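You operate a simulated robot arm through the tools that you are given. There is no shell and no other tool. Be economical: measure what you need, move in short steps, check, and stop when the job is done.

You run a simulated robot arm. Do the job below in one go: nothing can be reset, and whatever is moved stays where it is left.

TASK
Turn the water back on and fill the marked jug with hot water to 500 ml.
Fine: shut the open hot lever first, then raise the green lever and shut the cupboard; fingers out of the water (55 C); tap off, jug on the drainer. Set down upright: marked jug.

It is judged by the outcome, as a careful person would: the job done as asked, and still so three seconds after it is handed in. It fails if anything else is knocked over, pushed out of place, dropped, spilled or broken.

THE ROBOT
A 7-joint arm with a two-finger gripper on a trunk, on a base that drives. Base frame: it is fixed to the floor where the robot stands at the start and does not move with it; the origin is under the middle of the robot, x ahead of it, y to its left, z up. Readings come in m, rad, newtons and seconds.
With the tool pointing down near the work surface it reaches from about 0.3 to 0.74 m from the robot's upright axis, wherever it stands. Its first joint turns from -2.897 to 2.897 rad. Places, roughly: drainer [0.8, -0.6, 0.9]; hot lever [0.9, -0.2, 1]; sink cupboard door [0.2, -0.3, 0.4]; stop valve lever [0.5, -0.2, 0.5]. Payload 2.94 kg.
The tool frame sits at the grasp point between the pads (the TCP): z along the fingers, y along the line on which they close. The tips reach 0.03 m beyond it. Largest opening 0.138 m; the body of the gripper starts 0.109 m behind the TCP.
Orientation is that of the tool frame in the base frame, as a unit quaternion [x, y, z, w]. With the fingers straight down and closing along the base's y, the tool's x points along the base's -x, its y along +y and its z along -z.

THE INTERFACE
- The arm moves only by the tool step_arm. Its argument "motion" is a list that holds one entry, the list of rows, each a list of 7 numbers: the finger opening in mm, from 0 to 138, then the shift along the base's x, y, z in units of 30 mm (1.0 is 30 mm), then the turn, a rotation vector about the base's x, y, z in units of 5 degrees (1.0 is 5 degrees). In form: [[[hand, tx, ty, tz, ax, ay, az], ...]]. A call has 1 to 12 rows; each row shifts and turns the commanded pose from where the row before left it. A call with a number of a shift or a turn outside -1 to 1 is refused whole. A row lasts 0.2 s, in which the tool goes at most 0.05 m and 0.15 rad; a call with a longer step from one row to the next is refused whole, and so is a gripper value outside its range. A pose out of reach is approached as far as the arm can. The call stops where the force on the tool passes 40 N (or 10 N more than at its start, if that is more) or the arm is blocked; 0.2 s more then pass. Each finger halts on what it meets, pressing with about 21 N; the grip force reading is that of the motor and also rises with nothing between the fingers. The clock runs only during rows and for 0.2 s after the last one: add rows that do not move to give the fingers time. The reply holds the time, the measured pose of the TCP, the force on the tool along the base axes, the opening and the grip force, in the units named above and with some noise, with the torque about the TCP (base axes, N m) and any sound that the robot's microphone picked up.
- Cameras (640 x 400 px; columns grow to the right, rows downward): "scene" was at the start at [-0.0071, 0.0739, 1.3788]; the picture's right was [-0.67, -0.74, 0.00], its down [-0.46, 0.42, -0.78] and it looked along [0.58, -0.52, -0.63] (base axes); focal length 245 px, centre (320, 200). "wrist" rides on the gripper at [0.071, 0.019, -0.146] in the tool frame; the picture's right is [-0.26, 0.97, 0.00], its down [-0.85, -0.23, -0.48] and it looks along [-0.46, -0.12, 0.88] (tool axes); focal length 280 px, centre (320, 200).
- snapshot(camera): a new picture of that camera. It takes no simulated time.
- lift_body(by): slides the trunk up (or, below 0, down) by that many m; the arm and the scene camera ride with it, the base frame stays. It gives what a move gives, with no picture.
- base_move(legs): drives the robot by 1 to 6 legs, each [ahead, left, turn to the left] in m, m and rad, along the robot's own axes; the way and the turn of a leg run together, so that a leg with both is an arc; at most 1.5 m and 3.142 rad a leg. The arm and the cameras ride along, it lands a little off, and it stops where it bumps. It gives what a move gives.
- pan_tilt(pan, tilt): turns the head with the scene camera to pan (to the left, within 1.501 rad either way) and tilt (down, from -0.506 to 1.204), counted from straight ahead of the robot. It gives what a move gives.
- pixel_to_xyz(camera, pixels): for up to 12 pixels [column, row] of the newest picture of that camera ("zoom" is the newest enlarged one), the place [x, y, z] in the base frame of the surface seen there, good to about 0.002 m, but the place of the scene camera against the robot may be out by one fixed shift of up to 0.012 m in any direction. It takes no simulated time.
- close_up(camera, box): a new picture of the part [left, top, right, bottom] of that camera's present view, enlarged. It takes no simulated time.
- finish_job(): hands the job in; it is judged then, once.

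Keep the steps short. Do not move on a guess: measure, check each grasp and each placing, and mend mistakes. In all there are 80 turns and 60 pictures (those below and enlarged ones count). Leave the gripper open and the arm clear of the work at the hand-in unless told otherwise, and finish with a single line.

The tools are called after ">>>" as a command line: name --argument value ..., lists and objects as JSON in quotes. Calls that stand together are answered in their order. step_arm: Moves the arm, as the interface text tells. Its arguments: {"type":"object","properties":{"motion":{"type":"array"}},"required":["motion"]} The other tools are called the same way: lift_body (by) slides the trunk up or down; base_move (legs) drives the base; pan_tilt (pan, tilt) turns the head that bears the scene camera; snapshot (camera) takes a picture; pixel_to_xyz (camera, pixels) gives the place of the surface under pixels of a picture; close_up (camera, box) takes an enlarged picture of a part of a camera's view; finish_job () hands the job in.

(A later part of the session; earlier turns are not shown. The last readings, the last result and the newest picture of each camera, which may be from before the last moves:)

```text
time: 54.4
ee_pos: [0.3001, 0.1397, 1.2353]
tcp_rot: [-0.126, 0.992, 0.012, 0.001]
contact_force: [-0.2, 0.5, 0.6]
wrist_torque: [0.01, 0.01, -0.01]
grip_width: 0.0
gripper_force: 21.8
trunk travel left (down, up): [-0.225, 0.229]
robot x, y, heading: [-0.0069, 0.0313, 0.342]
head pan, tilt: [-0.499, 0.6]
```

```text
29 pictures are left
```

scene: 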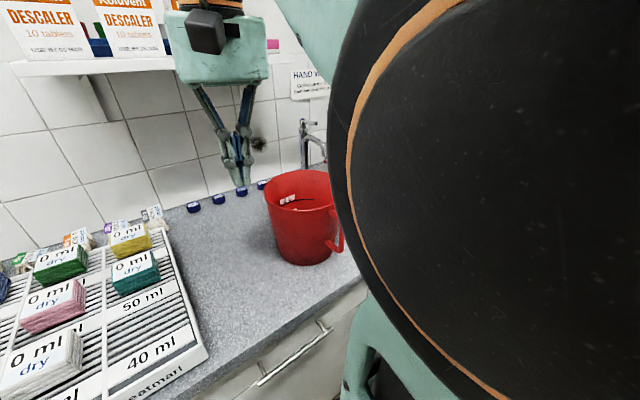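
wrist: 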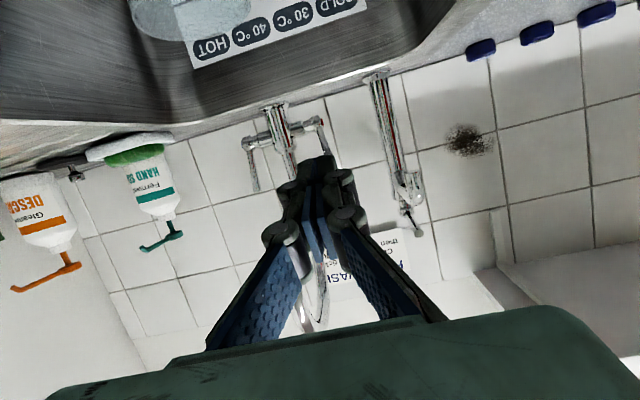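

All in order. Drive back out, right, to stand off the door tip facing the open cupboard, and lower the trunk.

>>> base_move --legs '[[-0.47, 0, 0.018], [0, -0.55, 0]]'

>>> lift_body --by -0.2

>>> pan_tilt --pan 0.2 --tilt 0.55

>>> snapshot --camera "scene"

```text
time: 62.3
ee_pos: [0.0546, -0.5547, 1.2352]
tcp_rot: [-0.125, 0.992, 0.012, -0.001]
contact_force: [0.0, 0.5, -0.4]
wrist_torque: [0.03, -0.02, -0.01]
grip_width: 0.0002
gripper_force: 21.0
trunk travel left (down, up): [-0.225, 0.229]
robot x, y, heading: [-0.2506, -0.6614, 0.347]
head pan, tilt: [-0.499, 0.6]
```

```text
time: 64.4
ee_pos: [0.0554, -0.5542, 1.0344]
tcp_rot: [-0.125, 0.992, 0.013, -0.002]
contact_force: [-0.9, 0.2, 0.0]
wrist_torque: [0.04, 0.04, -0.03]
grip_width: 0.0
gripper_force: 21.2
trunk travel left (down, up): [-0.025, 0.429]
robot x, y, heading: [-0.2527, -0.6649, 0.347]
head pan, tilt: [-0.499, 0.6]
```

```text
time: 65.5
ee_pos: [0.0571, -0.5541, 1.0323]
tcp_rot: [-0.125, 0.992, 0.011, -0.005]
contact_force: [-0.2, 0.0, -1.0]
wrist_torque: [-0.01, 0.01, -0.01]
grip_width: 0.0003
gripper_force: 20.7
trunk travel left (down, up): [-0.025, 0.429]
robot x, y, heading: [-0.2518, -0.6646, 0.344]
head pan, tilt: [0.201, 0.55]
```

```text
28 pictures are left
```

scene: 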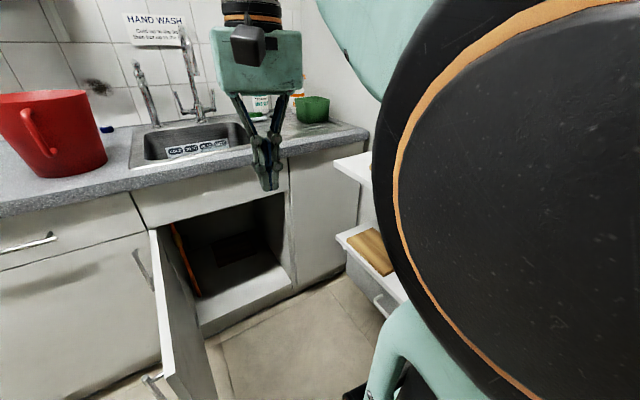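

>>> close_up --camera "scene" --box '[150, 190, 300, 300]'

>>> pixel_to_xyz --camera "zoom" --pixels '[[120, 180], [150, 270], [200, 420], [190, 380], [200, 180], [90, 200], [100, 120], [350, 250]]'

```text
3.64 times, centred on (225, 245) of scene
```

zoom: 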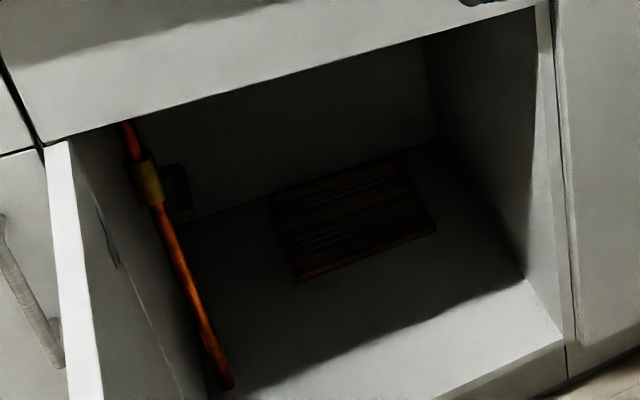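

```text
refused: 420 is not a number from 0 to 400
```

A copper pipe with brass valve is visible with a dark lever at its right (zoom (180,190)). Zoom closer.

>>> close_up --camera "scene" --box '[170, 215, 210, 255]'

>>> pixel_to_xyz --camera "scene" --pixels '[[189, 238], [186, 245], [199, 237], [195, 236], [200, 245], [182, 227], [204, 290], [196, 270], [192, 236], [198, 231], [201, 240]]'

```text
10.00 times, centred on (190, 235) of scene
```

zoom: 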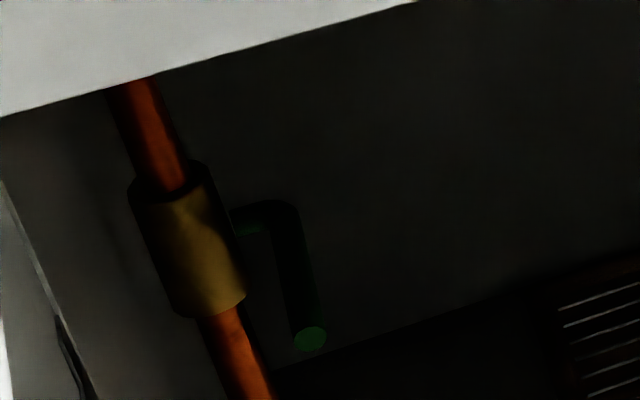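

```text
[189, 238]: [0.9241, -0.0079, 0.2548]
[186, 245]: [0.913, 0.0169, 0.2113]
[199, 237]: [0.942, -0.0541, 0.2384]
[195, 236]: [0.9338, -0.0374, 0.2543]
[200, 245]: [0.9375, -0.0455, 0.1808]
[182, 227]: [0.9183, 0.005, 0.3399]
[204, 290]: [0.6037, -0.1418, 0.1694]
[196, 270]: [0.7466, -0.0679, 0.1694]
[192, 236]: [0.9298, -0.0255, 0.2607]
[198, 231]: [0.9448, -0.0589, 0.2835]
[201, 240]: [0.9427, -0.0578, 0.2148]
```

>>> pixel_to_xyz --camera "zoom" --pixels '[[310, 338], [300, 300], [290, 250], [285, 215], [245, 222], [255, 210], [200, 250], [160, 130], [240, 360], [190, 300], [310, 350], [180, 180]]'

```text
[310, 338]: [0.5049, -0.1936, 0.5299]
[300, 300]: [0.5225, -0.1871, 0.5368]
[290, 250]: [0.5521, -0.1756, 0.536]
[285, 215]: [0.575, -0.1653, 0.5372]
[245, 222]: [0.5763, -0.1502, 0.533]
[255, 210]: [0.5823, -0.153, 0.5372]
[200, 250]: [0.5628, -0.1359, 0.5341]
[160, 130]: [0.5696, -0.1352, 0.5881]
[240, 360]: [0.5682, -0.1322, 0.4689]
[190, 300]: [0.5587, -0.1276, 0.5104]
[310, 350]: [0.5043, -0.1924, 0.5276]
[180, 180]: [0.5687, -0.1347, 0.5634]
```

The lever: horizontal, pointing to the opening, end ≈(0.505,-0.193,0.53), pivot ≈(0.575,-0.165,0.535). I must lift its end up a quarter turn. I'll aim the closed fingers in from the right (heading ~58°), so the gripper clears the door. First yaw and lower.

>>> step_arm --motion '[[[0, 0, 0, -0.5, 0, 0, 0.97], [0, 0, 0, -0.5, 0, 0, 0.97], [0, 0, 0, -0.5, 0, 0, 0.97], [0, 0, 0, -0.5, 0, 0, 0.97], [0, 0, 0, -0.5, 0, 0, 0.97], [0, 0, 0, -0.5, 0, 0, 0.97], [0, 0, 0, -0.5, 0, 0, 0.97], [0, 0, 0, -0.5, 0, 0, 0.97], [0, 0, 0, -0.5, 0, 0, 0.97]]]'

>>> step_arm --motion '[[[0, 0.467, 0.177, -0.8, 0.848, -0.53, 0], [0, 0.467, 0.177, -0.8, 0.848, -0.53, 0], [0, 0.467, 0.177, -0.8, 0.848, -0.53, 0], [0, 0.467, 0.177, -0.8, 0.848, -0.53, 0], [0, 0.467, 0.177, -0.8, 0.848, -0.53, 0], [0, 0.467, 0.177, -0.8, 0.848, -0.53, 0], [0, 0.467, 0.177, -0.8, 0.848, -0.53, 0], [0, 0.467, 0.177, -0.8, 0.848, -0.53, 0], [0, 0.467, 0.177, -0.8, 0.848, -0.53, 0], [0, 0.467, 0.177, -0.8, 0.848, -0.53, 0], [0, 0.467, 0.177, -0.8, 0.848, -0.53, 0], [0, 0.467, 0.177, -0.8, 0.848, -0.53, 0]]]'

>>> snapshot --camera "scene"

```text
time: 67.5
ee_pos: [0.0561, -0.5549, 0.898]
tcp_rot: [-0.485, 0.875, 0.011, -0.007]
contact_force: [0.3, -0.4, 0.1]
wrist_torque: [-0.02, -0.05, 0.01]
grip_width: 0.0
gripper_force: 21.3
trunk travel left (down, up): [-0.025, 0.429]
robot x, y, heading: [-0.2518, -0.6611, 0.344]
head pan, tilt: [0.201, 0.55]
```

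```text
time: 70.1
ee_pos: [0.2252, -0.4895, 0.6117]
tcp_rot: [-0.425, 0.753, 0.251, 0.435]
contact_force: [-0.5, -0.1, -0.1]
wrist_torque: [-0.01, 0.0, -0.01]
grip_width: 0.0
gripper_force: 21.3
trunk travel left (down, up): [-0.025, 0.429]
robot x, y, heading: [-0.2482, -0.6665, 0.344]
head pan, tilt: [0.201, 0.55]
```

```text
25 pictures are left
```

scene: 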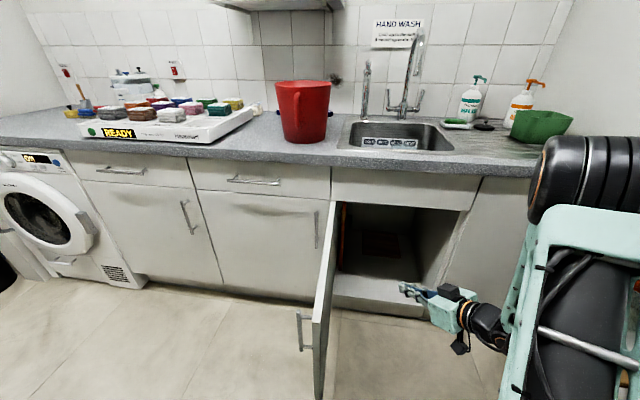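

>>> pixel_to_xyz --camera "scene" --pixels '[[590, 150], [600, 230], [632, 180], [545, 300], [510, 395], [560, 210], [406, 290], [325, 320], [333, 210]]'

>>> step_arm --motion '[[[0, 0.47, 0.33, -0.32, 0.848, -0.53, 0], [0, 0.47, 0.33, -0.32, 0.848, -0.53, 0], [0, 0.47, 0.33, -0.32, 0.848, -0.53, 0], [0, 0.47, 0.33, -0.32, 0.848, -0.53, 0], [0, 0.47, 0.33, -0.32, 0.848, -0.53, 0]]]'

>>> snapshot --camera "wrist"

```text
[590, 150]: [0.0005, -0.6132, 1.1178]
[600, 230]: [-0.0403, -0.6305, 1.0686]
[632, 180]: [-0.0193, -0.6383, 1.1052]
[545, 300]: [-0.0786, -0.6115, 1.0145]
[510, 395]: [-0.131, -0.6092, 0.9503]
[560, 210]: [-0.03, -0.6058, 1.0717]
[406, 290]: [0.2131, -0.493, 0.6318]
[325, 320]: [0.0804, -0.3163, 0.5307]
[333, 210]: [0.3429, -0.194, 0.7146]
```

```text
time: 71.3
ee_pos: [0.2941, -0.4412, 0.5644]
tcp_rot: [-0.364, 0.64, 0.335, 0.588]
contact_force: [-0.3, -0.4, 0.3]
wrist_torque: [-0.01, 0.05, 0.01]
grip_width: 0.0
gripper_force: 21.4
trunk travel left (down, up): [-0.025, 0.429]
robot x, y, heading: [-0.2511, -0.6651, 0.348]
head pan, tilt: [0.201, 0.55]
```

```text
24 pictures are left
```

wrist: 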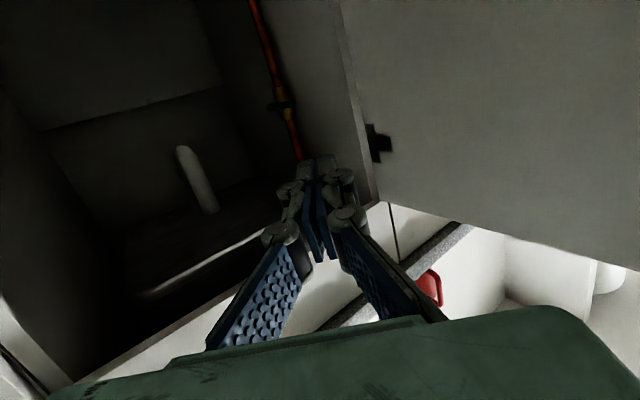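

Elbow is clear (v≈-0.57). The wrist camera sees the pipe and valve at (280,95). Zoom and measure with this accurate camera.

>>> close_up --camera "wrist" --box '[240, 60, 320, 130]'

>>> pixel_to_xyz --camera "wrist" --pixels '[[270, 106], [275, 107], [266, 106], [280, 90], [285, 103], [288, 106], [265, 40], [293, 135], [292, 107], [352, 100], [360, 190], [430, 225]]'

```text
5.71 times, centred on (280, 95) of wrist
```

zoom: 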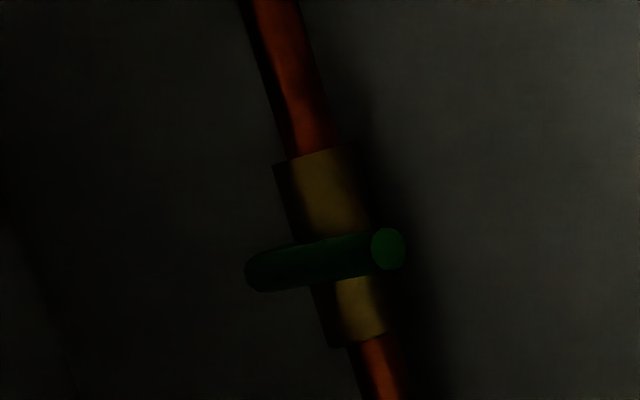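

```text
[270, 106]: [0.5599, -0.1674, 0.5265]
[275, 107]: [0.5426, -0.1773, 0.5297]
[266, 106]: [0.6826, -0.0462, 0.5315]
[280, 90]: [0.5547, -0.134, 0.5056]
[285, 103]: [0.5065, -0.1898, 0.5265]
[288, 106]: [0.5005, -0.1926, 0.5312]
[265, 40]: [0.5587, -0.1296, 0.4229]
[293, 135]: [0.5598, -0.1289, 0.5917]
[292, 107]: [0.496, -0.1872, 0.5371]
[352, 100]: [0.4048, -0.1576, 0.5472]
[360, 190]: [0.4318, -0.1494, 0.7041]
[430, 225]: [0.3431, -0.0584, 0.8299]
```

Handle end ≈(0.498,-0.190,0.531), root (0.560,-0.167,0.529). Lower to z 0.495 and slide the finger tips in below the handle.

>>> step_arm --motion '[[[0, 0, 0, -0.77, 0, 0, 0], [0, 0, 0, -0.77, 0, 0, 0], [0, 0, 0, -0.77, 0, 0, 0], [0, 0.7, 0.81, 0, 0, 0, 0], [0, 0.7, 0.81, 0, 0, 0, 0], [0, 0.7, 0.81, 0, 0, 0, 0], [0, 0.7, 0.81, 0, 0, 0, 0], [0, 0.7, 0.81, 0, 0, 0, 0], [0, 0.7, 0.81, 0, 0, 0, 0], [0, 0.7, 0.81, 0, 0, 0, 0], [0, 0.7, 0.81, 0, 0, 0, 0]]]'

>>> close_up --camera "wrist" --box '[220, 50, 420, 210]'

```text
time: 73.7
ee_pos: [0.4627, -0.246, 0.4978]
tcp_rot: [-0.364, 0.641, 0.335, 0.588]
contact_force: [0.1, -0.2, 0.5]
wrist_torque: [0.0, 0.01, 0.04]
grip_width: 0.0
gripper_force: 21.3
trunk travel left (down, up): [-0.025, 0.429]
robot x, y, heading: [-0.2505, -0.6628, 0.349]
head pan, tilt: [0.201, 0.55]
```

```text
2.50 times, centred on (320, 130) of wrist
```

zoom: 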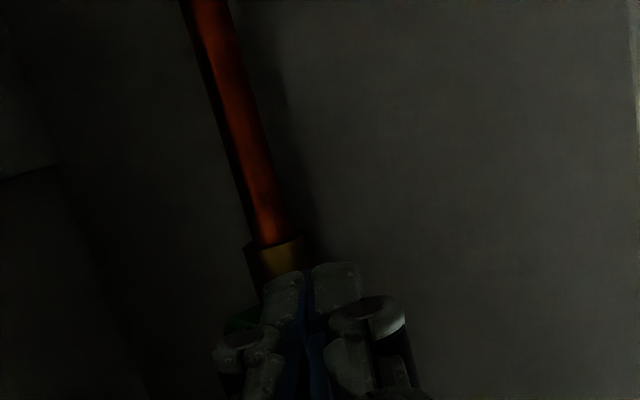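

Fingers are under the handle line. Advance 5 cm, then lift along the lever's arc.

>>> step_arm --motion '[[[0, 0.7, 0.81, 0, 0, 0, 0], [0, 0.7, 0.81, 0, 0, 0, 0], [0, 0, 0, 0.3, 0, 0, 0], [0, 0, 0, 0.3, 0, 0, 0], [0, 0, 0, 0.3, 0, 0, 0], [0, 0, 0, 0.3, 0, 0, 0], [0, 0, 0, 0.3, 0, 0, 0], [0, 0, 0, 0.3, 0, 0, 0]]]'

>>> close_up --camera "scene" --box '[310, 190, 450, 290]'

```text
time: 75.5
ee_pos: [0.504, -0.1969, 0.549]
tcp_rot: [-0.364, 0.64, 0.335, 0.588]
contact_force: [-0.3, -0.5, -0.7]
wrist_torque: [-0.01, -0.01, -0.02]
grip_width: 0.0001
gripper_force: 28.4
trunk travel left (down, up): [-0.025, 0.429]
robot x, y, heading: [-0.2502, -0.6666, 0.346]
head pan, tilt: [0.201, 0.55]
```

```text
4.00 times, centred on (380, 240) of scene
```

zoom: 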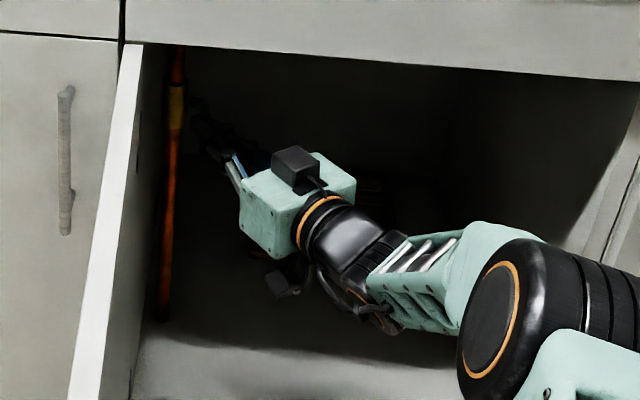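

No resistance noted. Continue the arc up and inward.

>>> step_arm --motion '[[[0, 0.187, 0.071, 0.25, 0, 0, 0], [0, 0.187, 0.071, 0.25, 0, 0, 0], [0, 0.187, 0.071, 0.25, 0, 0, 0], [0, 0.187, 0.071, 0.25, 0, 0, 0], [0, 0.187, 0.071, 0.25, 0, 0, 0], [0, 0.1, 0.04, 0, 0, 0, 0], [0, 0.1, 0.04, 0, 0, 0, 0]]]'

>>> close_up --camera "wrist" --box '[240, 80, 360, 180]'

>>> close_up --camera "scene" --box '[330, 195, 380, 230]'

```text
time: 77.1
ee_pos: [0.5353, -0.1844, 0.5863]
tcp_rot: [-0.364, 0.64, 0.336, 0.587]
contact_force: [-0.6, 0.5, 0.2]
wrist_torque: [-0.01, 0.04, -0.01]
grip_width: 0.0
gripper_force: 28.1
trunk travel left (down, up): [-0.025, 0.429]
robot x, y, heading: [-0.2556, -0.6658, 0.348]
head pan, tilt: [0.201, 0.55]
```

```text
4.00 times, centred on (300, 130) of wrist
```

zoom: 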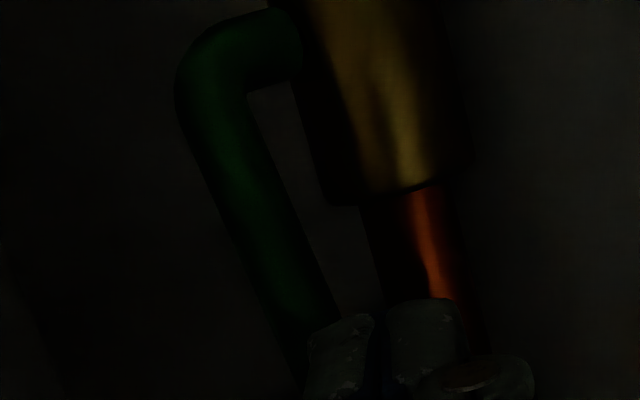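

```text
11.43 times, centred on (355, 212) of scene
```

zoom: 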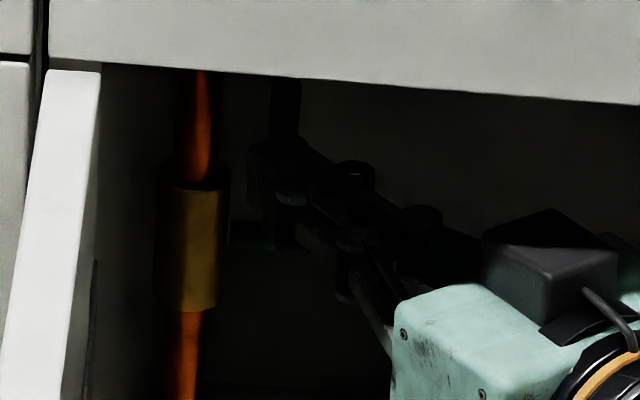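

The handle is now nearly parallel to the pipe. Measure its tilt, and push inward a bit more to its stop.

>>> step_arm --motion '[[[0, 0.15, 0.057, 0, 0, 0, 0], [0, 0.15, 0.057, 0, 0, 0, 0], [0, 0.15, 0.057, 0, 0, 0, 0], [0, 0.15, 0.057, 0, 0, 0, 0], [0, 0.15, 0.057, 0, 0, 0, 0]]]'

>>> close_up --camera "wrist" --box '[240, 80, 360, 180]'

>>> pixel_to_xyz --camera "zoom" --pixels '[[210, 100], [225, 150], [260, 240], [280, 290], [370, 100], [400, 160], [430, 270]]'

```text
time: 78.3
ee_pos: [0.5542, -0.1791, 0.5862]
tcp_rot: [-0.365, 0.64, 0.335, 0.587]
contact_force: [-14.0, -7.5, 0.7]
wrist_torque: [0.08, -0.13, 0.12]
grip_width: 0.0001
gripper_force: 28.5
out of reach, approached as far as the arm can: row 5
trunk travel left (down, up): [-0.025, 0.429]
robot x, y, heading: [-0.2521, -0.6627, 0.346]
head pan, tilt: [0.201, 0.55]
```

```text
4.00 times, centred on (300, 130) of wrist
```

zoom: 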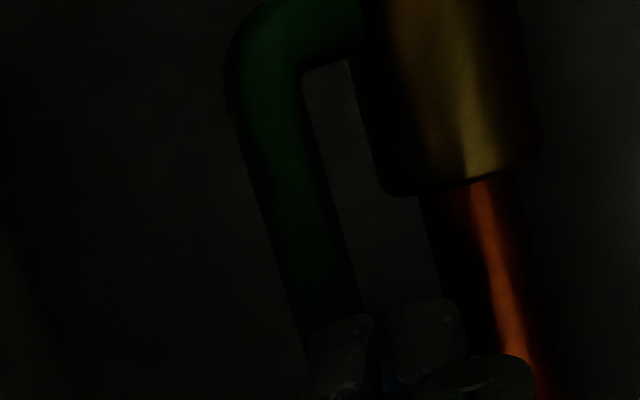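

```text
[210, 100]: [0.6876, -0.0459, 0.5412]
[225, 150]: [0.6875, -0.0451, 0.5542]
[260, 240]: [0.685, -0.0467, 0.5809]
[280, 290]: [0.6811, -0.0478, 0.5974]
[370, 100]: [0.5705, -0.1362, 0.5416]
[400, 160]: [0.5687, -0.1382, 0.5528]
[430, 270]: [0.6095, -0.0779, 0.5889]
```

Resistance ~16 N and handle parallel with the pipe. Check handle points.

>>> pixel_to_xyz --camera "zoom" --pixels '[[265, 90], [280, 150], [300, 210], [320, 270], [325, 300]]'

>>> step_arm --motion '[[[0, -0.6, -0.8, 0, 0, 0, 0], [0, -0.6, -0.8, 0, 0, 0, 0], [0, -0.6, -0.8, 0, 0, 0, 0], [0, -0.6, -0.8, 0, 0, 0, 0], [0, -0.6, -0.8, 0, 0, 0, 0], [0, -0.6, -0.8, 0, 0, 0, 0], [0, -0.6, -0.8, 0, 0, 0, 0], [0, -0.6, -0.8, 0, 0, 0, 0], [0, -0.8, -0.6, 0, 0, 0, 0], [0, -0.8, -0.6, 0, 0, 0, 0], [0, -0.8, -0.6, 0, 0, 0, 0], [0, -0.8, -0.6, 0, 0, 0, 0]]]'

>>> close_up --camera "scene" --box '[330, 195, 380, 230]'

```text
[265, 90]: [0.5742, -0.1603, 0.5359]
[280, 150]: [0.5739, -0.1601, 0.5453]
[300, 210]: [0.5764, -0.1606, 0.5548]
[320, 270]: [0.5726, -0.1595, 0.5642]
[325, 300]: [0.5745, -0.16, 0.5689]
```

```text
time: 80.9
ee_pos: [0.3159, -0.4439, 0.5879]
tcp_rot: [-0.365, 0.639, 0.336, 0.588]
contact_force: [-0.5, 1.4, -0.2]
wrist_torque: [0.01, 0.02, -0.01]
grip_width: 0.0003
gripper_force: 28.6
trunk travel left (down, up): [-0.025, 0.429]
robot x, y, heading: [-0.2499, -0.6606, 0.34]
head pan, tilt: [0.201, 0.55]
```

```text
11.43 times, centred on (355, 212) of scene
```

zoom: 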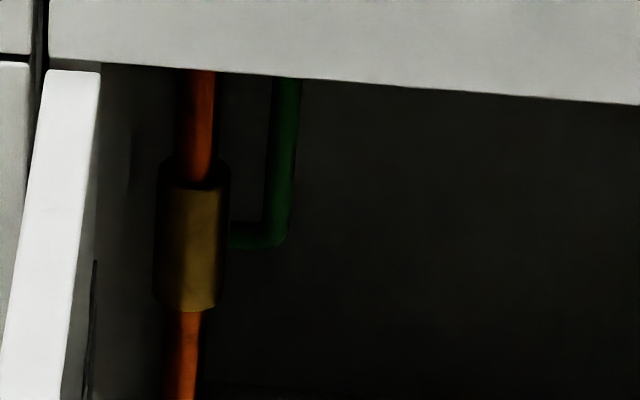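

Valve lever is upright: water on. Now to shut the door: bring the arm out, point fingers down, and reach over the door top to its outer face.

>>> step_arm --motion '[[[0, -0.467, -0.177, 0.8, -0.848, 0.53, 0], [0, -0.467, -0.177, 0.8, -0.848, 0.53, 0], [0, -0.467, -0.177, 0.8, -0.848, 0.53, 0], [0, -0.467, -0.177, 0.8, -0.848, 0.53, 0], [0, -0.467, -0.177, 0.8, -0.848, 0.53, 0], [0, -0.467, -0.177, 0.8, -0.848, 0.53, 0], [0, -0.467, -0.177, 0.8, -0.848, 0.53, 0], [0, -0.467, -0.177, 0.8, -0.848, 0.53, 0], [0, -0.467, -0.177, 0.8, -0.848, 0.53, 0], [0, -0.467, -0.177, 0.8, -0.848, 0.53, 0], [0, -0.467, -0.177, 0.8, -0.848, 0.53, 0], [0, -0.467, -0.177, 0.8, -0.848, 0.53, 0]]]'

>>> step_arm --motion '[[[0, -0.467, -0.177, 0.8, -0.848, 0.53, 0], [0, -0.467, -0.177, 0.8, -0.848, 0.53, 0], [0, -0.467, -0.177, 0.4, -0.848, 0.53, 0], [0, -0.467, -0.177, 0, -0.848, 0.53, 0], [0, -0.467, -0.177, 0, -0.848, 0.53, 0]]]'

>>> step_arm --motion '[[[0, 0, 1, 0, 0, 0, 0], [0, 0, 1, 0, 0, 0, 0], [0, 0, 1, 0, 0, 0, 0], [0, 0, 1, 0, 0, 0, 0], [0, 0, 1, 0, 0, 0, 0], [0, 0, 1, 0, 0, 0, 0], [0, 0, 1, 0, 0, 0, 0], [0, 0, 1, 0, 0, 0, 0], [0, 0, 1, 0, 0, 0, 0], [0, 0, 1, 0, 0, 0, 0]]]'

>>> snapshot --camera "scene"

```text
time: 83.7
ee_pos: [0.154, -0.508, 0.8346]
tcp_rot: [-0.47, 0.863, 0.126, 0.137]
contact_force: [-0.2, -0.2, 1.2]
wrist_torque: [-0.01, 0.0, 0.03]
grip_width: 0.0
gripper_force: 28.2
trunk travel left (down, up): [-0.025, 0.429]
robot x, y, heading: [-0.2518, -0.6624, 0.342]
head pan, tilt: [0.201, 0.55]
stopped in row 12: the arm was blocked; the commanded pose is now the measured one
```

```text
time: 84.9
ee_pos: [0.0823, -0.5317, 0.9003]
tcp_rot: [-0.471, 0.881, 0.018, -0.048]
contact_force: [0.5, -0.2, 0.2]
wrist_torque: [-0.02, -0.01, -0.01]
grip_width: 0.0003
gripper_force: 28.1
trunk travel left (down, up): [-0.025, 0.429]
robot x, y, heading: [-0.2508, -0.6621, 0.349]
head pan, tilt: [0.201, 0.55]
```

```text
time: 87.1
ee_pos: [0.0848, -0.2339, 0.8985]
tcp_rot: [-0.472, 0.88, 0.018, -0.049]
contact_force: [-0.7, -0.4, 0.5]
wrist_torque: [0.04, 0.01, 0.01]
grip_width: 0.0001
gripper_force: 27.9
trunk travel left (down, up): [-0.025, 0.429]
robot x, y, heading: [-0.2521, -0.6622, 0.345]
head pan, tilt: [0.201, 0.55]
```

```text
16 pictures are left
```

scene: 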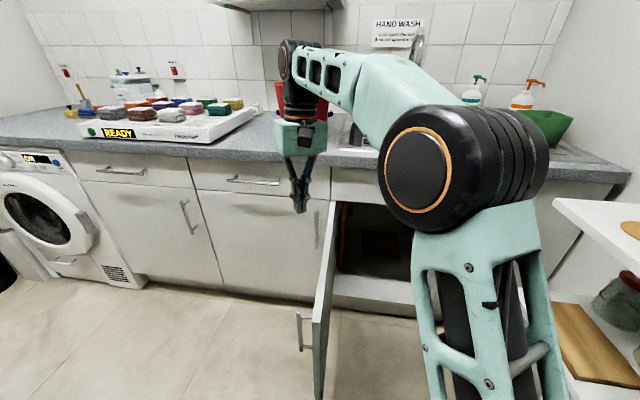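

The gripper is over the outer side of the door. Lower the fingers past the door's top edge, then sweep the door round its hinge.

>>> step_arm --motion '[[[0, 0, 0, -0.91, 0, 0, 0], [0, 0, 0, -0.91, 0, 0, 0], [0, 0, 0, -0.91, 0, 0, 0], [0, 0, 0, -0.91, 0, 0, 0], [0, 0, 0, -0.91, 0, 0, 0], [0, 0, 0, -0.91, 0, 0, 0], [0, 0, 0, -0.91, 0, 0, 0], [0, 0, 0, -0.91, 0, 0, 0]]]'

>>> step_arm --motion '[[[0, 0.196, -0.876, 0, 0, 0, 0], [0, 0.272, -0.856, 0, 0, 0, 0], [0, 0.345, -0.829, 0, 0, 0, 0], [0, 0.416, -0.796, 0, 0, 0, 0], [0, 0.484, -0.757, 0, 0, 0, 0], [0, 0.548, -0.711, 0, 0, 0, 0], [0, 0.608, -0.661, 0, 0, 0, 0], [0, 0.663, -0.606, 0, 0, 0, 0], [0, 0.713, -0.545, 0, 0, 0, 0], [0, 0.758, -0.481, 0, 0, 0, 0], [0, 0.797, -0.413, 0, 0, 0, 0]]]'

>>> snapshot --camera "scene"

```text
time: 88.9
ee_pos: [0.0845, -0.2364, 0.6792]
tcp_rot: [-0.471, 0.881, 0.019, -0.048]
contact_force: [0.3, -1.1, -0.1]
wrist_torque: [0.03, -0.02, -0.01]
grip_width: 0.0003
gripper_force: 28.2
trunk travel left (down, up): [-0.025, 0.429]
robot x, y, heading: [-0.2525, -0.664, 0.347]
head pan, tilt: [0.201, 0.55]
```

```text
time: 91.3
ee_pos: [0.26, -0.4594, 0.6779]
tcp_rot: [-0.471, 0.88, 0.018, -0.048]
contact_force: [-0.4, 0.9, 0.0]
wrist_torque: [-0.01, -0.01, 0.01]
grip_width: 0.0003
gripper_force: 28.5
trunk travel left (down, up): [-0.025, 0.429]
robot x, y, heading: [-0.2514, -0.6627, 0.349]
head pan, tilt: [0.201, 0.55]
```

```text
15 pictures are left
```

scene: 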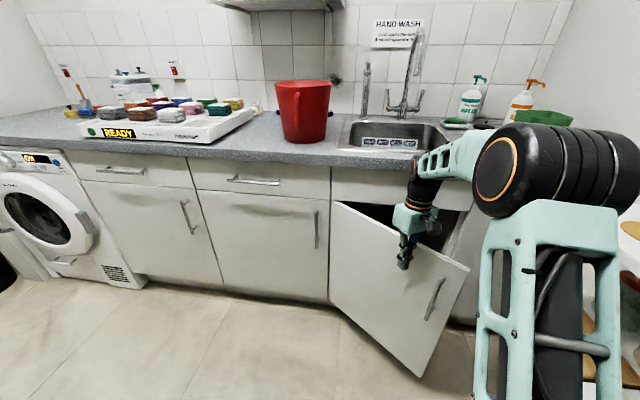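

Half shut. Continue the sweep, tilting the tool so the wrist stays clear of the counter, and push home.

>>> step_arm --motion '[[[0, 0.83, -0.342, 0, 0, 0, 0], [0, 0.857, -0.269, 0, 0.354, -0.935, 0], [0, 0, 0, 0, 0.354, -0.935, 0], [0, 0, 0, 0, 0.354, -0.935, 0], [0, 0, 0, 0, 0.354, -0.935, 0], [0, 0, 0, 0, 0.354, -0.935, 0], [0, 0, 0, 0, 0.354, -0.935, 0], [0, 0, 0, 0, 0.354, -0.935, 0], [0, 0, 0, 0, 0.354, -0.935, 0], [0, 0, 0, 0, 0.354, -0.935, 0], [0, 0, 0, 0, 0.354, -0.935, 0], [0, 0, 0, 0, 0.354, -0.935, 0]]]'

>>> step_arm --motion '[[[0, 0.54, 0.03, 0, 0, 0, 0], [0, 0.54, 0.03, 0, 0, 0, 0], [0, 0.54, 0.03, 0, 0, 0, 0], [0, 0.54, 0.03, 0, 0, 0, 0], [0, 0.54, 0.03, 0, 0, 0, 0], [0, 0.54, 0.03, 0, 0, 0, 0], [0, 0.54, 0.1, 0, 0, 0, 0], [0, 0.47, 0.177, 0, 0, 0, 0], [0, 0.47, 0.177, 0, 0, 0, 0], [0, 0.47, 0.177, 0, 0, 0, 0], [0, 0.3, 0.113, 0, 0, 0, 0], [0, 0.3, 0.113, 0, 0, 0, 0]]]'

>>> snapshot --camera "scene"

```text
time: 93.9
ee_pos: [0.3084, -0.4774, 0.6795]
tcp_rot: [-0.434, 0.799, -0.043, 0.415]
contact_force: [0.9, -0.2, -0.3]
wrist_torque: [-0.02, 0.01, 0.01]
grip_width: 0.0
gripper_force: 28.4
trunk travel left (down, up): [-0.025, 0.429]
robot x, y, heading: [-0.2545, -0.6646, 0.343]
head pan, tilt: [0.201, 0.55]
```

```text
time: 96.5
ee_pos: [0.4742, -0.4485, 0.6802]
tcp_rot: [-0.436, 0.8, -0.044, 0.409]
contact_force: [-23.5, -8.6, 14.0]
wrist_torque: [0.11, -0.26, 0.07]
grip_width: 0.0
gripper_force: 28.5
trunk travel left (down, up): [-0.025, 0.429]
robot x, y, heading: [-0.2496, -0.6647, 0.35]
head pan, tilt: [0.201, 0.55]
stopped in row 12: the force on the tool passed its limit at 54 N (the readings are from after the stop); the commanded pose is now the measured one
```

```text
14 pictures are left
```

scene: 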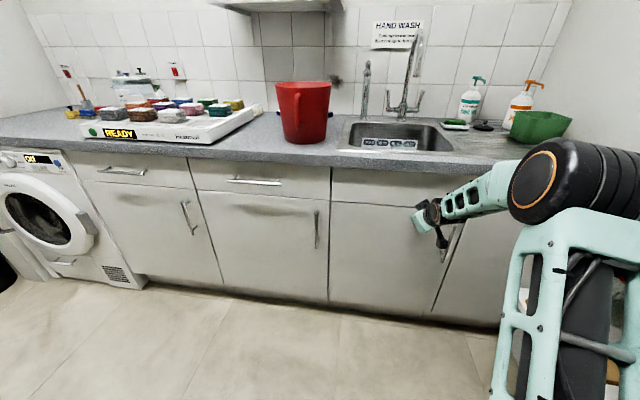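

Door is fully shut. Retract the arm, return the tool to vertical, raise the trunk.

>>> step_arm --motion '[[[0, -0.935, -0.354, 0, 0, 0, 0], [0, -0.935, -0.354, 0, 0, 0, 0], [0, -0.935, -0.354, 0, 0, 0, 0], [0, -0.9, -0.3, 0.3, -0.354, 0.935, 0], [0, -0.8, -0.2, 0.5, -0.354, 0.935, 0], [0, -0.8, -0.2, 0.5, -0.354, 0.935, 0], [0, -0.8, -0.2, 0.5, -0.354, 0.935, 0], [0, -0.5, 0, 0.7, -0.354, 0.935, 0], [0, -0.3, 0, 0.7, -0.354, 0.935, 0], [0, -0.3, 0, 0.7, -0.354, 0.935, 0], [0, 0, 0, 0.7, -0.354, 0.935, 0], [0, 0, 0, 0.7, -0.354, 0.935, 0]]]'

>>> lift_body --by 0.3

```text
time: 99.1
ee_pos: [0.2604, -0.5106, 0.8352]
tcp_rot: [-0.473, 0.881, 0.007, 0.03]
contact_force: [-0.8, -0.2, 1.0]
wrist_torque: [-0.01, 0.02, -0.01]
grip_width: 0.0001
gripper_force: 28.6
trunk travel left (down, up): [-0.025, 0.429]
robot x, y, heading: [-0.2546, -0.6668, 0.348]
head pan, tilt: [0.201, 0.55]
```

```text
time: 102.1
ee_pos: [0.26, -0.5091, 1.1344]
tcp_rot: [-0.474, 0.88, 0.007, 0.032]
contact_force: [-0.2, 0.5, 0.0]
wrist_torque: [-0.02, -0.01, 0.01]
grip_width: 0.0
gripper_force: 28.1
trunk travel left (down, up): [-0.325, 0.129]
robot x, y, heading: [-0.2508, -0.6673, 0.344]
head pan, tilt: [0.201, 0.55]
```

>>> step_arm --motion '[[[0, -0.935, -0.354, 0, 0, 0, -1], [0, -0.935, -0.354, 0, 0, 0, -1], [0, -0.935, -0.354, 0, 0, 0, -1], [0, -0.935, -0.354, 0, 0, 0, -1], [0, -0.935, -0.354, 0, 0, 0, -1], [0, -0.4, -0.354, 0, 0, 0, -1], [0, 0, 0, 0, 0, 0, -1], [0, 0, 0, 0, 0, 0, -0.6]]]'

>>> base_move --legs '[[0, 0.02, 0.015], [0.46, 0, 0]]'

>>> pan_tilt --pan 0.0 --tilt 0.75

>>> snapshot --camera "scene"

```text
time: 104.1
ee_pos: [0.1099, -0.5733, 1.1005]
tcp_rot: [-0.161, 0.987, 0.002, -0.022]
contact_force: [-0.2, -0.8, -0.3]
wrist_torque: [0.03, 0.0, 0.0]
grip_width: 0.0001
gripper_force: 28.4
trunk travel left (down, up): [-0.325, 0.129]
robot x, y, heading: [-0.2513, -0.6639, 0.349]
head pan, tilt: [0.201, 0.55]
stopped in row 8: the arm was blocked; the commanded pose is now the measured one
```

```text
time: 107.3
ee_pos: [0.5247, -0.3889, 1.1]
tcp_rot: [-0.168, 0.986, 0.003, -0.021]
contact_force: [0.0, -0.2, 0.4]
wrist_torque: [-0.01, 0.01, 0.03]
grip_width: 0.0
gripper_force: 28.3
trunk travel left (down, up): [-0.325, 0.129]
robot x, y, heading: [0.165, -0.4864, 0.361]
head pan, tilt: [0.201, 0.55]
```

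```text
time: 108.0
ee_pos: [0.5252, -0.3893, 1.1006]
tcp_rot: [-0.168, 0.986, 0.004, -0.021]
contact_force: [-0.9, -0.7, -0.3]
wrist_torque: [-0.01, -0.01, -0.02]
grip_width: 0.0001
gripper_force: 28.1
trunk travel left (down, up): [-0.325, 0.129]
robot x, y, heading: [0.1587, -0.4851, 0.36]
head pan, tilt: [0.0, 0.75]
```

```text
13 pictures are left
```

scene: 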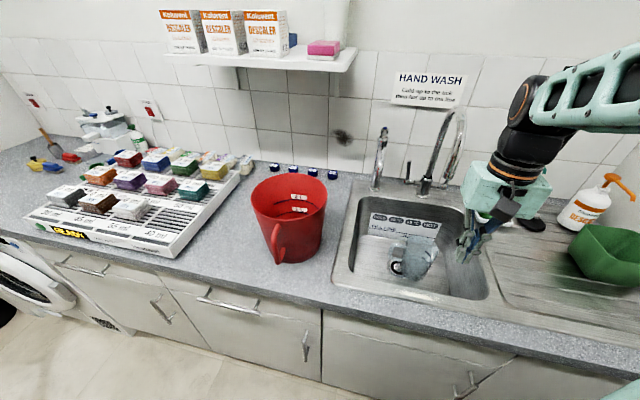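

Great view: jug in the sink at (415,260). Zoom on it and spout.

>>> close_up --camera "scene" --box '[350, 190, 478, 300]'

>>> pixel_to_xyz --camera "zoom" --pixels '[[300, 230], [380, 230], [345, 225], [350, 310], [310, 330], [280, 350], [225, 345], [205, 330], [230, 370], [420, 240], [400, 320], [340, 380]]'

>>> pixel_to_xyz --camera "scene" --pixels '[[449, 170], [447, 178], [463, 115], [426, 188], [407, 165], [407, 180], [338, 280], [495, 290], [540, 270], [560, 300], [600, 250], [590, 320]]'

```text
3.64 times, centred on (414, 245) of scene
```

zoom: 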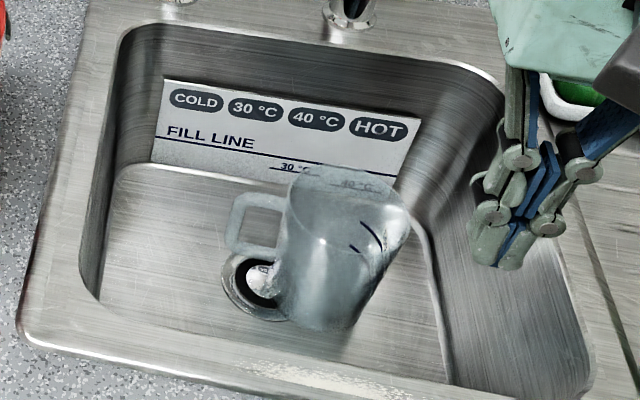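

```text
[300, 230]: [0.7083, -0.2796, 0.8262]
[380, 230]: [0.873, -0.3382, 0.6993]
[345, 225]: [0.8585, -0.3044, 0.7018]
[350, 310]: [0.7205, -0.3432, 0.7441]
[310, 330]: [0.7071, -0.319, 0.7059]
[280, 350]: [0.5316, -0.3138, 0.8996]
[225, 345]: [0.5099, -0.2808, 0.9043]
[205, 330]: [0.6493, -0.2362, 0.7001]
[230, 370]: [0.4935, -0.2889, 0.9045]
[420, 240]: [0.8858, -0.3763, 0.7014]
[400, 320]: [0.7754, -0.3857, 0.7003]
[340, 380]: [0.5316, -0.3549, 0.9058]
```

```text
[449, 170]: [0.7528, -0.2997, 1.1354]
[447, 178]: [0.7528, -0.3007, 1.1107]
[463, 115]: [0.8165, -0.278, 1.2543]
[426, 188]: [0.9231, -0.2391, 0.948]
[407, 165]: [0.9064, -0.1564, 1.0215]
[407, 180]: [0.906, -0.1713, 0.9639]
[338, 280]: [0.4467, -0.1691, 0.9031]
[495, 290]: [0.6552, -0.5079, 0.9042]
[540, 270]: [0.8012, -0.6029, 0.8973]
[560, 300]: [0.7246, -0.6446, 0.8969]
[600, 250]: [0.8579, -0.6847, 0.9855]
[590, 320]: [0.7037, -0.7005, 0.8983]
```

Jug seems right beneath the spout. Check with the wrist camera from above.

>>> snapshot --camera "wrist"

```text
11 pictures are left
```

wrist: 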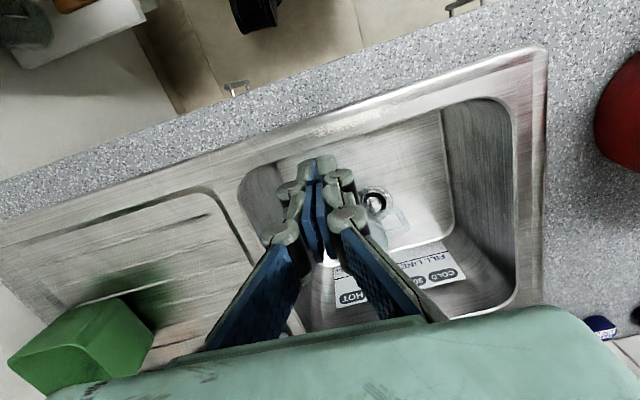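

>>> pixel_to_xyz --camera "zoom" --pixels '[[291, 185], [405, 225], [408, 210], [292, 172], [312, 168], [330, 328], [362, 305], [290, 315], [270, 198], [240, 225], [235, 245], [265, 250]]'

>>> pixel_to_xyz --camera "wrist" --pixels '[[400, 215], [392, 212], [405, 225], [395, 230], [385, 240], [332, 258], [325, 262], [320, 275], [370, 225], [375, 200]]'

```text
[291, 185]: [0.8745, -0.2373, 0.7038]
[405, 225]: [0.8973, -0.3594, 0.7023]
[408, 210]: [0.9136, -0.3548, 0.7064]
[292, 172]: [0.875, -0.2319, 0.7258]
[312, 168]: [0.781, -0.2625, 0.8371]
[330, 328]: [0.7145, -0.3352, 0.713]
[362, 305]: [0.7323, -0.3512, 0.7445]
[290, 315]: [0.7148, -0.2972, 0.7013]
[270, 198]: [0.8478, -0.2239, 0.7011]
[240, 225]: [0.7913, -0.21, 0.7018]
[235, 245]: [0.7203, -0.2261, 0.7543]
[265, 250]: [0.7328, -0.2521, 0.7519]
```

```text
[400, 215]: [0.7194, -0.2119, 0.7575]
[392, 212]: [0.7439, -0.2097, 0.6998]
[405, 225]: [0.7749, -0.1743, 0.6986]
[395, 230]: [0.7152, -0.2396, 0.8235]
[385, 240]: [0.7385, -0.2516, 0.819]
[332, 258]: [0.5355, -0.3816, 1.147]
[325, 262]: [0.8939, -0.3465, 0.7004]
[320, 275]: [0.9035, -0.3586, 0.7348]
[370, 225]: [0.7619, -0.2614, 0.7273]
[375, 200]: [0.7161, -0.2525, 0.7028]
```

The jug stands upright centred at ≈(u 0.594, v −0.55), directly below the spout outlet (u≈0.60, v≈−0.545), rim z≈0.84. So I can fill it in place. I'll bring the tool level, yawed so that gripper stays left of the stream, to grip the hot lever.

>>> step_arm --motion '[[[60, 0, 0, 0, 0, 0, -0.9], [60, 0, 0, 0, 0, 0, -0.9], [60, 0, 0, 0, 0, 0, -0.9], [60, 0.18, 0.378, -0.1, 0.099, -0.995, 0], [60, 0.18, 0.378, -0.1, 0.099, -0.995, 0], [60, 0.18, 0.378, -0.1, 0.099, -0.995, 0], [60, 0.18, 0.378, -0.1, 0.099, -0.995, 0], [60, 0.18, 0.378, -0.1, 0.099, -0.995, 0], [60, 0.18, 0.378, -0.1, 0.099, -0.995, 0], [60, 0.18, 0.378, -0.1, 0.099, -0.995, 0], [60, 0.18, 0.378, -0.1, 0.099, -0.995, 0], [60, 0.18, 0.378, -0.1, 0.099, -0.995, 0]]]'

>>> step_arm --motion '[[[60, 0.18, 0.378, -0.1, 0.099, -0.995, 0], [60, 0.18, 0.378, -0.1, 0.099, -0.995, 0], [60, 0.18, 0.378, -0.1, 0.099, -0.995, 0], [60, 0.18, 0.378, -0.1, 0.099, -0.995, 0], [60, 0.18, 0.378, -0.1, 0.099, -0.995, 0], [60, 0.18, 0.378, -0.1, 0.099, -0.995, 0], [60, 0.18, 0.378, -0.1, 0.099, -0.995, 0], [60, 0.18, 0.378, -0.1, 0.099, -0.995, 0], [60, 0.18, 0.378, -0.1, 0.099, -0.995, 0]]]'

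```text
time: 109.8
ee_pos: [0.5433, -0.3347, 1.0311]
tcp_rot: [-0.054, 0.992, 0.004, 0.111]
contact_force: [0.3, 0.4, -0.3]
wrist_torque: [0.0, 0.03, 0.04]
grip_width: 0.0603
gripper_force: 0.1
trunk travel left (down, up): [-0.325, 0.129]
robot x, y, heading: [0.1641, -0.4876, 0.362]
head pan, tilt: [0.0, 0.75]
stopped in row 8: the arm was blocked; the commanded pose is now the measured one
```

```text
time: 111.8
ee_pos: [0.591, -0.2339, 1.004]
tcp_rot: [-0.047, 0.874, 0.021, 0.483]
contact_force: [-0.4, 0.5, 0.6]
wrist_torque: [-0.03, 0.0, -0.03]
grip_width: 0.0599
gripper_force: 0.1
trunk travel left (down, up): [-0.325, 0.129]
robot x, y, heading: [0.1646, -0.4851, 0.363]
head pan, tilt: [0.0, 0.75]
```

>>> step_arm --motion '[[[60, 0.18, 0.27, 0, 0.099, -0.995, 0], [60, 0.18, 0.27, 0, 0.099, -0.995, 0], [60, 0.18, 0.27, 0, 0.099, -0.995, 0], [60, 0.18, 0.27, 0, 0.099, -0.995, 0], [60, 0.18, 0.27, 0, 0.099, -0.995, 0], [60, 0.18, 0.27, 0, 0.099, -0.995, 0]]]'

>>> snapshot --camera "scene"

```text
time: 113.2
ee_pos: [0.6262, -0.1854, 1.0052]
tcp_rot: [-0.039, 0.719, 0.031, 0.693]
contact_force: [-0.3, 0.7, 0.3]
wrist_torque: [-0.03, 0.01, 0.0]
grip_width: 0.0599
gripper_force: 0.0
trunk travel left (down, up): [-0.325, 0.129]
robot x, y, heading: [0.1613, -0.4847, 0.358]
head pan, tilt: [0.0, 0.75]
```

```text
10 pictures are left
```

scene: 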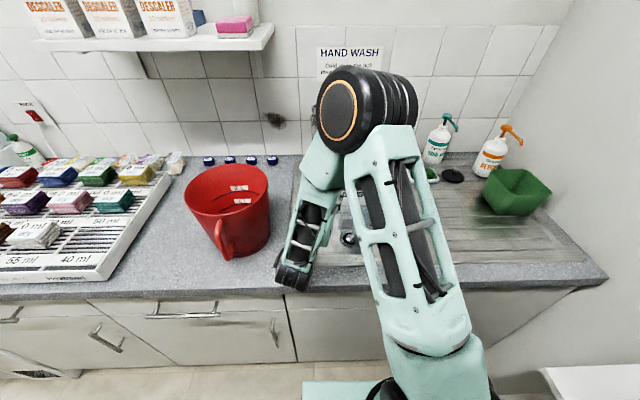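

Level and lined up at z 1.005, opening 60 mm. Advance to straddle the lever.

>>> step_arm --motion '[[[55, 0.917, 0.09, 0, 0, 0, 0], [55, 0.917, 0.09, 0, 0, 0, 0], [55, 0.917, 0.09, 0, 0, 0, 0], [55, 0.917, 0.09, 0, 0, 0, 0], [55, 0.917, 0.09, 0, 0, 0, 0], [55, 0.917, 0.09, 0, 0, 0, 0], [55, 0.917, 0.09, 0, 0, 0, 0], [55, 0.917, 0.09, 0, 0, 0, 0]]]'

>>> snapshot --camera "wrist"

```text
time: 115.0
ee_pos: [0.8459, -0.1641, 1.0054]
tcp_rot: [-0.038, 0.719, 0.03, 0.693]
contact_force: [0.5, -0.6, 0.8]
wrist_torque: [0.02, -0.02, -0.01]
grip_width: 0.0553
gripper_force: 0.0
trunk travel left (down, up): [-0.325, 0.129]
robot x, y, heading: [0.1658, -0.484, 0.364]
head pan, tilt: [0.0, 0.75]
```

```text
9 pictures are left
```

wrist: 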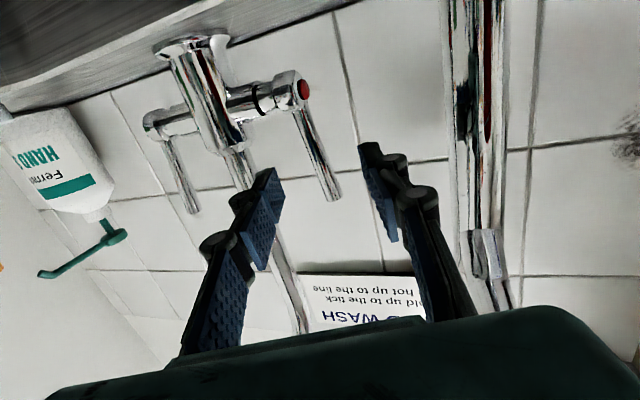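

The lever stands nicely between the fingers. Measure it with this camera.

>>> pixel_to_xyz --camera "wrist" --pixels '[[330, 190], [318, 155], [305, 120], [275, 185], [368, 150]]'

```text
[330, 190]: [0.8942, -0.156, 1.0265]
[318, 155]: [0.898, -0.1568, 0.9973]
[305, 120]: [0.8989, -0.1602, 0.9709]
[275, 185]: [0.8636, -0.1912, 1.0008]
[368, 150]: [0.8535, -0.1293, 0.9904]
```

Lever axis ≈(0.904,-0.157). Advance 5.5 cm and close on it.

>>> step_arm --motion '[[[55, 0.91, 0.09, 0, 0, 0, 0], [55, 0.91, 0.09, 0, 0, 0, 0], [30, 0, 0, 0, 0, 0, 0], [12, 0, 0, 0, 0, 0, 0], [12, 0, 0, 0, 0, 0, 0], [12, 0, 0, 0, 0, 0, 0]]]'

```text
time: 116.4
ee_pos: [0.9007, -0.158, 1.0054]
tcp_rot: [-0.038, 0.72, 0.029, 0.692]
contact_force: [1.5, -1.2, 0.0]
wrist_torque: [-1.03, -0.48, 0.03]
grip_width: 0.0136
gripper_force: 40.3
trunk travel left (down, up): [-0.325, 0.129]
robot x, y, heading: [0.1662, -0.4868, 0.356]
head pan, tilt: [0.0, 0.75]
```

Gripped (13.6 mm). Pull it forward ~25° gently and listen/look; the clock stands still between calls.

>>> step_arm --motion '[[[12, -0.33, -0.125, -0.04, 0, 0, 0], [12, -0.33, -0.125, -0.12, 0, 0, 0]]]'

>>> snapshot --camera "scene"

```text
time: 117.0
ee_pos: [0.8788, -0.1666, 0.9975]
tcp_rot: [-0.038, 0.722, 0.03, 0.69]
contact_force: [-0.7, 0.6, -1.4]
wrist_torque: [-0.23, 0.03, -0.07]
grip_width: 0.0131
gripper_force: 11.2
trunk travel left (down, up): [-0.325, 0.129]
robot x, y, heading: [0.1647, -0.4845, 0.362]
head pan, tilt: [0.0, 0.75]
```

```text
8 pictures are left
```

scene: 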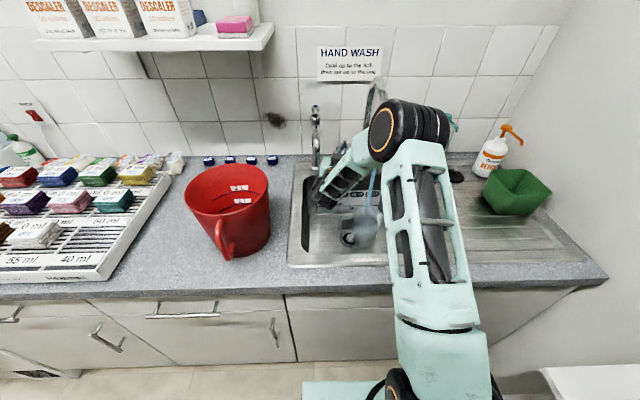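

A stream falls into the jug (370,195→235). Hold for about 1.4 s and zoom in on the jug.

>>> step_arm --motion '[[[12, 0, 0, 0, 0, 0, 0], [12, 0, 0, 0, 0, 0, 0], [12, 0, 0, 0, 0, 0, 0], [12, 0, 0, 0, 0, 0, 0], [12, 0, 0, 0, 0, 0, 0], [12, 0, 0, 0, 0, 0, 0]]]'

>>> close_up --camera "scene" --box '[335, 205, 391, 260]'

```text
time: 118.4
ee_pos: [0.8794, -0.1674, 0.9997]
tcp_rot: [-0.038, 0.72, 0.03, 0.693]
contact_force: [-2.7, 4.2, -0.4]
wrist_torque: [-0.08, 0.0, 0.04]
grip_width: 0.0146
gripper_force: 1.9
trunk travel left (down, up): [-0.325, 0.129]
robot x, y, heading: [0.1626, -0.4845, 0.366]
head pan, tilt: [0.0, 0.75]
```

```text
7.27 times, centred on (363, 232) of scene
```

zoom: 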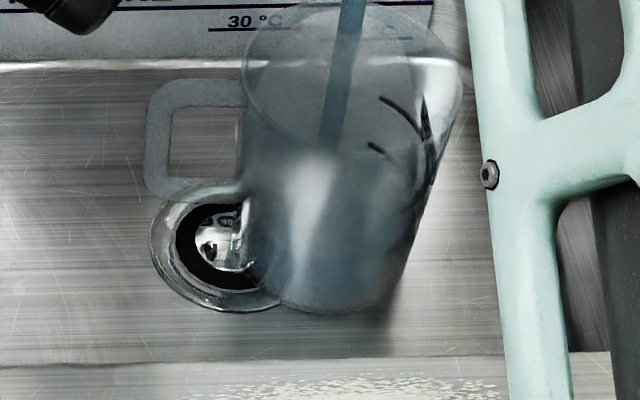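

>>> pixel_to_xyz --camera "zoom" --pixels '[[345, 60], [333, 130], [330, 150], [325, 165], [310, 200], [300, 250], [380, 200], [375, 147], [405, 112], [425, 100], [440, 60], [330, 300]]'

```text
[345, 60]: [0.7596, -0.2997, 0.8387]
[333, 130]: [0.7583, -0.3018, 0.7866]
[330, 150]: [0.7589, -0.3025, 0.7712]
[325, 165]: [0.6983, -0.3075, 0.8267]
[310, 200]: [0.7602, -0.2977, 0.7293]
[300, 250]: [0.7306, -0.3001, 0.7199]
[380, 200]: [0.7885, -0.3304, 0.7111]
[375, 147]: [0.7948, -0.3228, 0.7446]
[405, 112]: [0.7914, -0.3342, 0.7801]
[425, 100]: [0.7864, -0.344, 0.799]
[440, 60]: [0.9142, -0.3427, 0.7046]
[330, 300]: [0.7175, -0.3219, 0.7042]
```

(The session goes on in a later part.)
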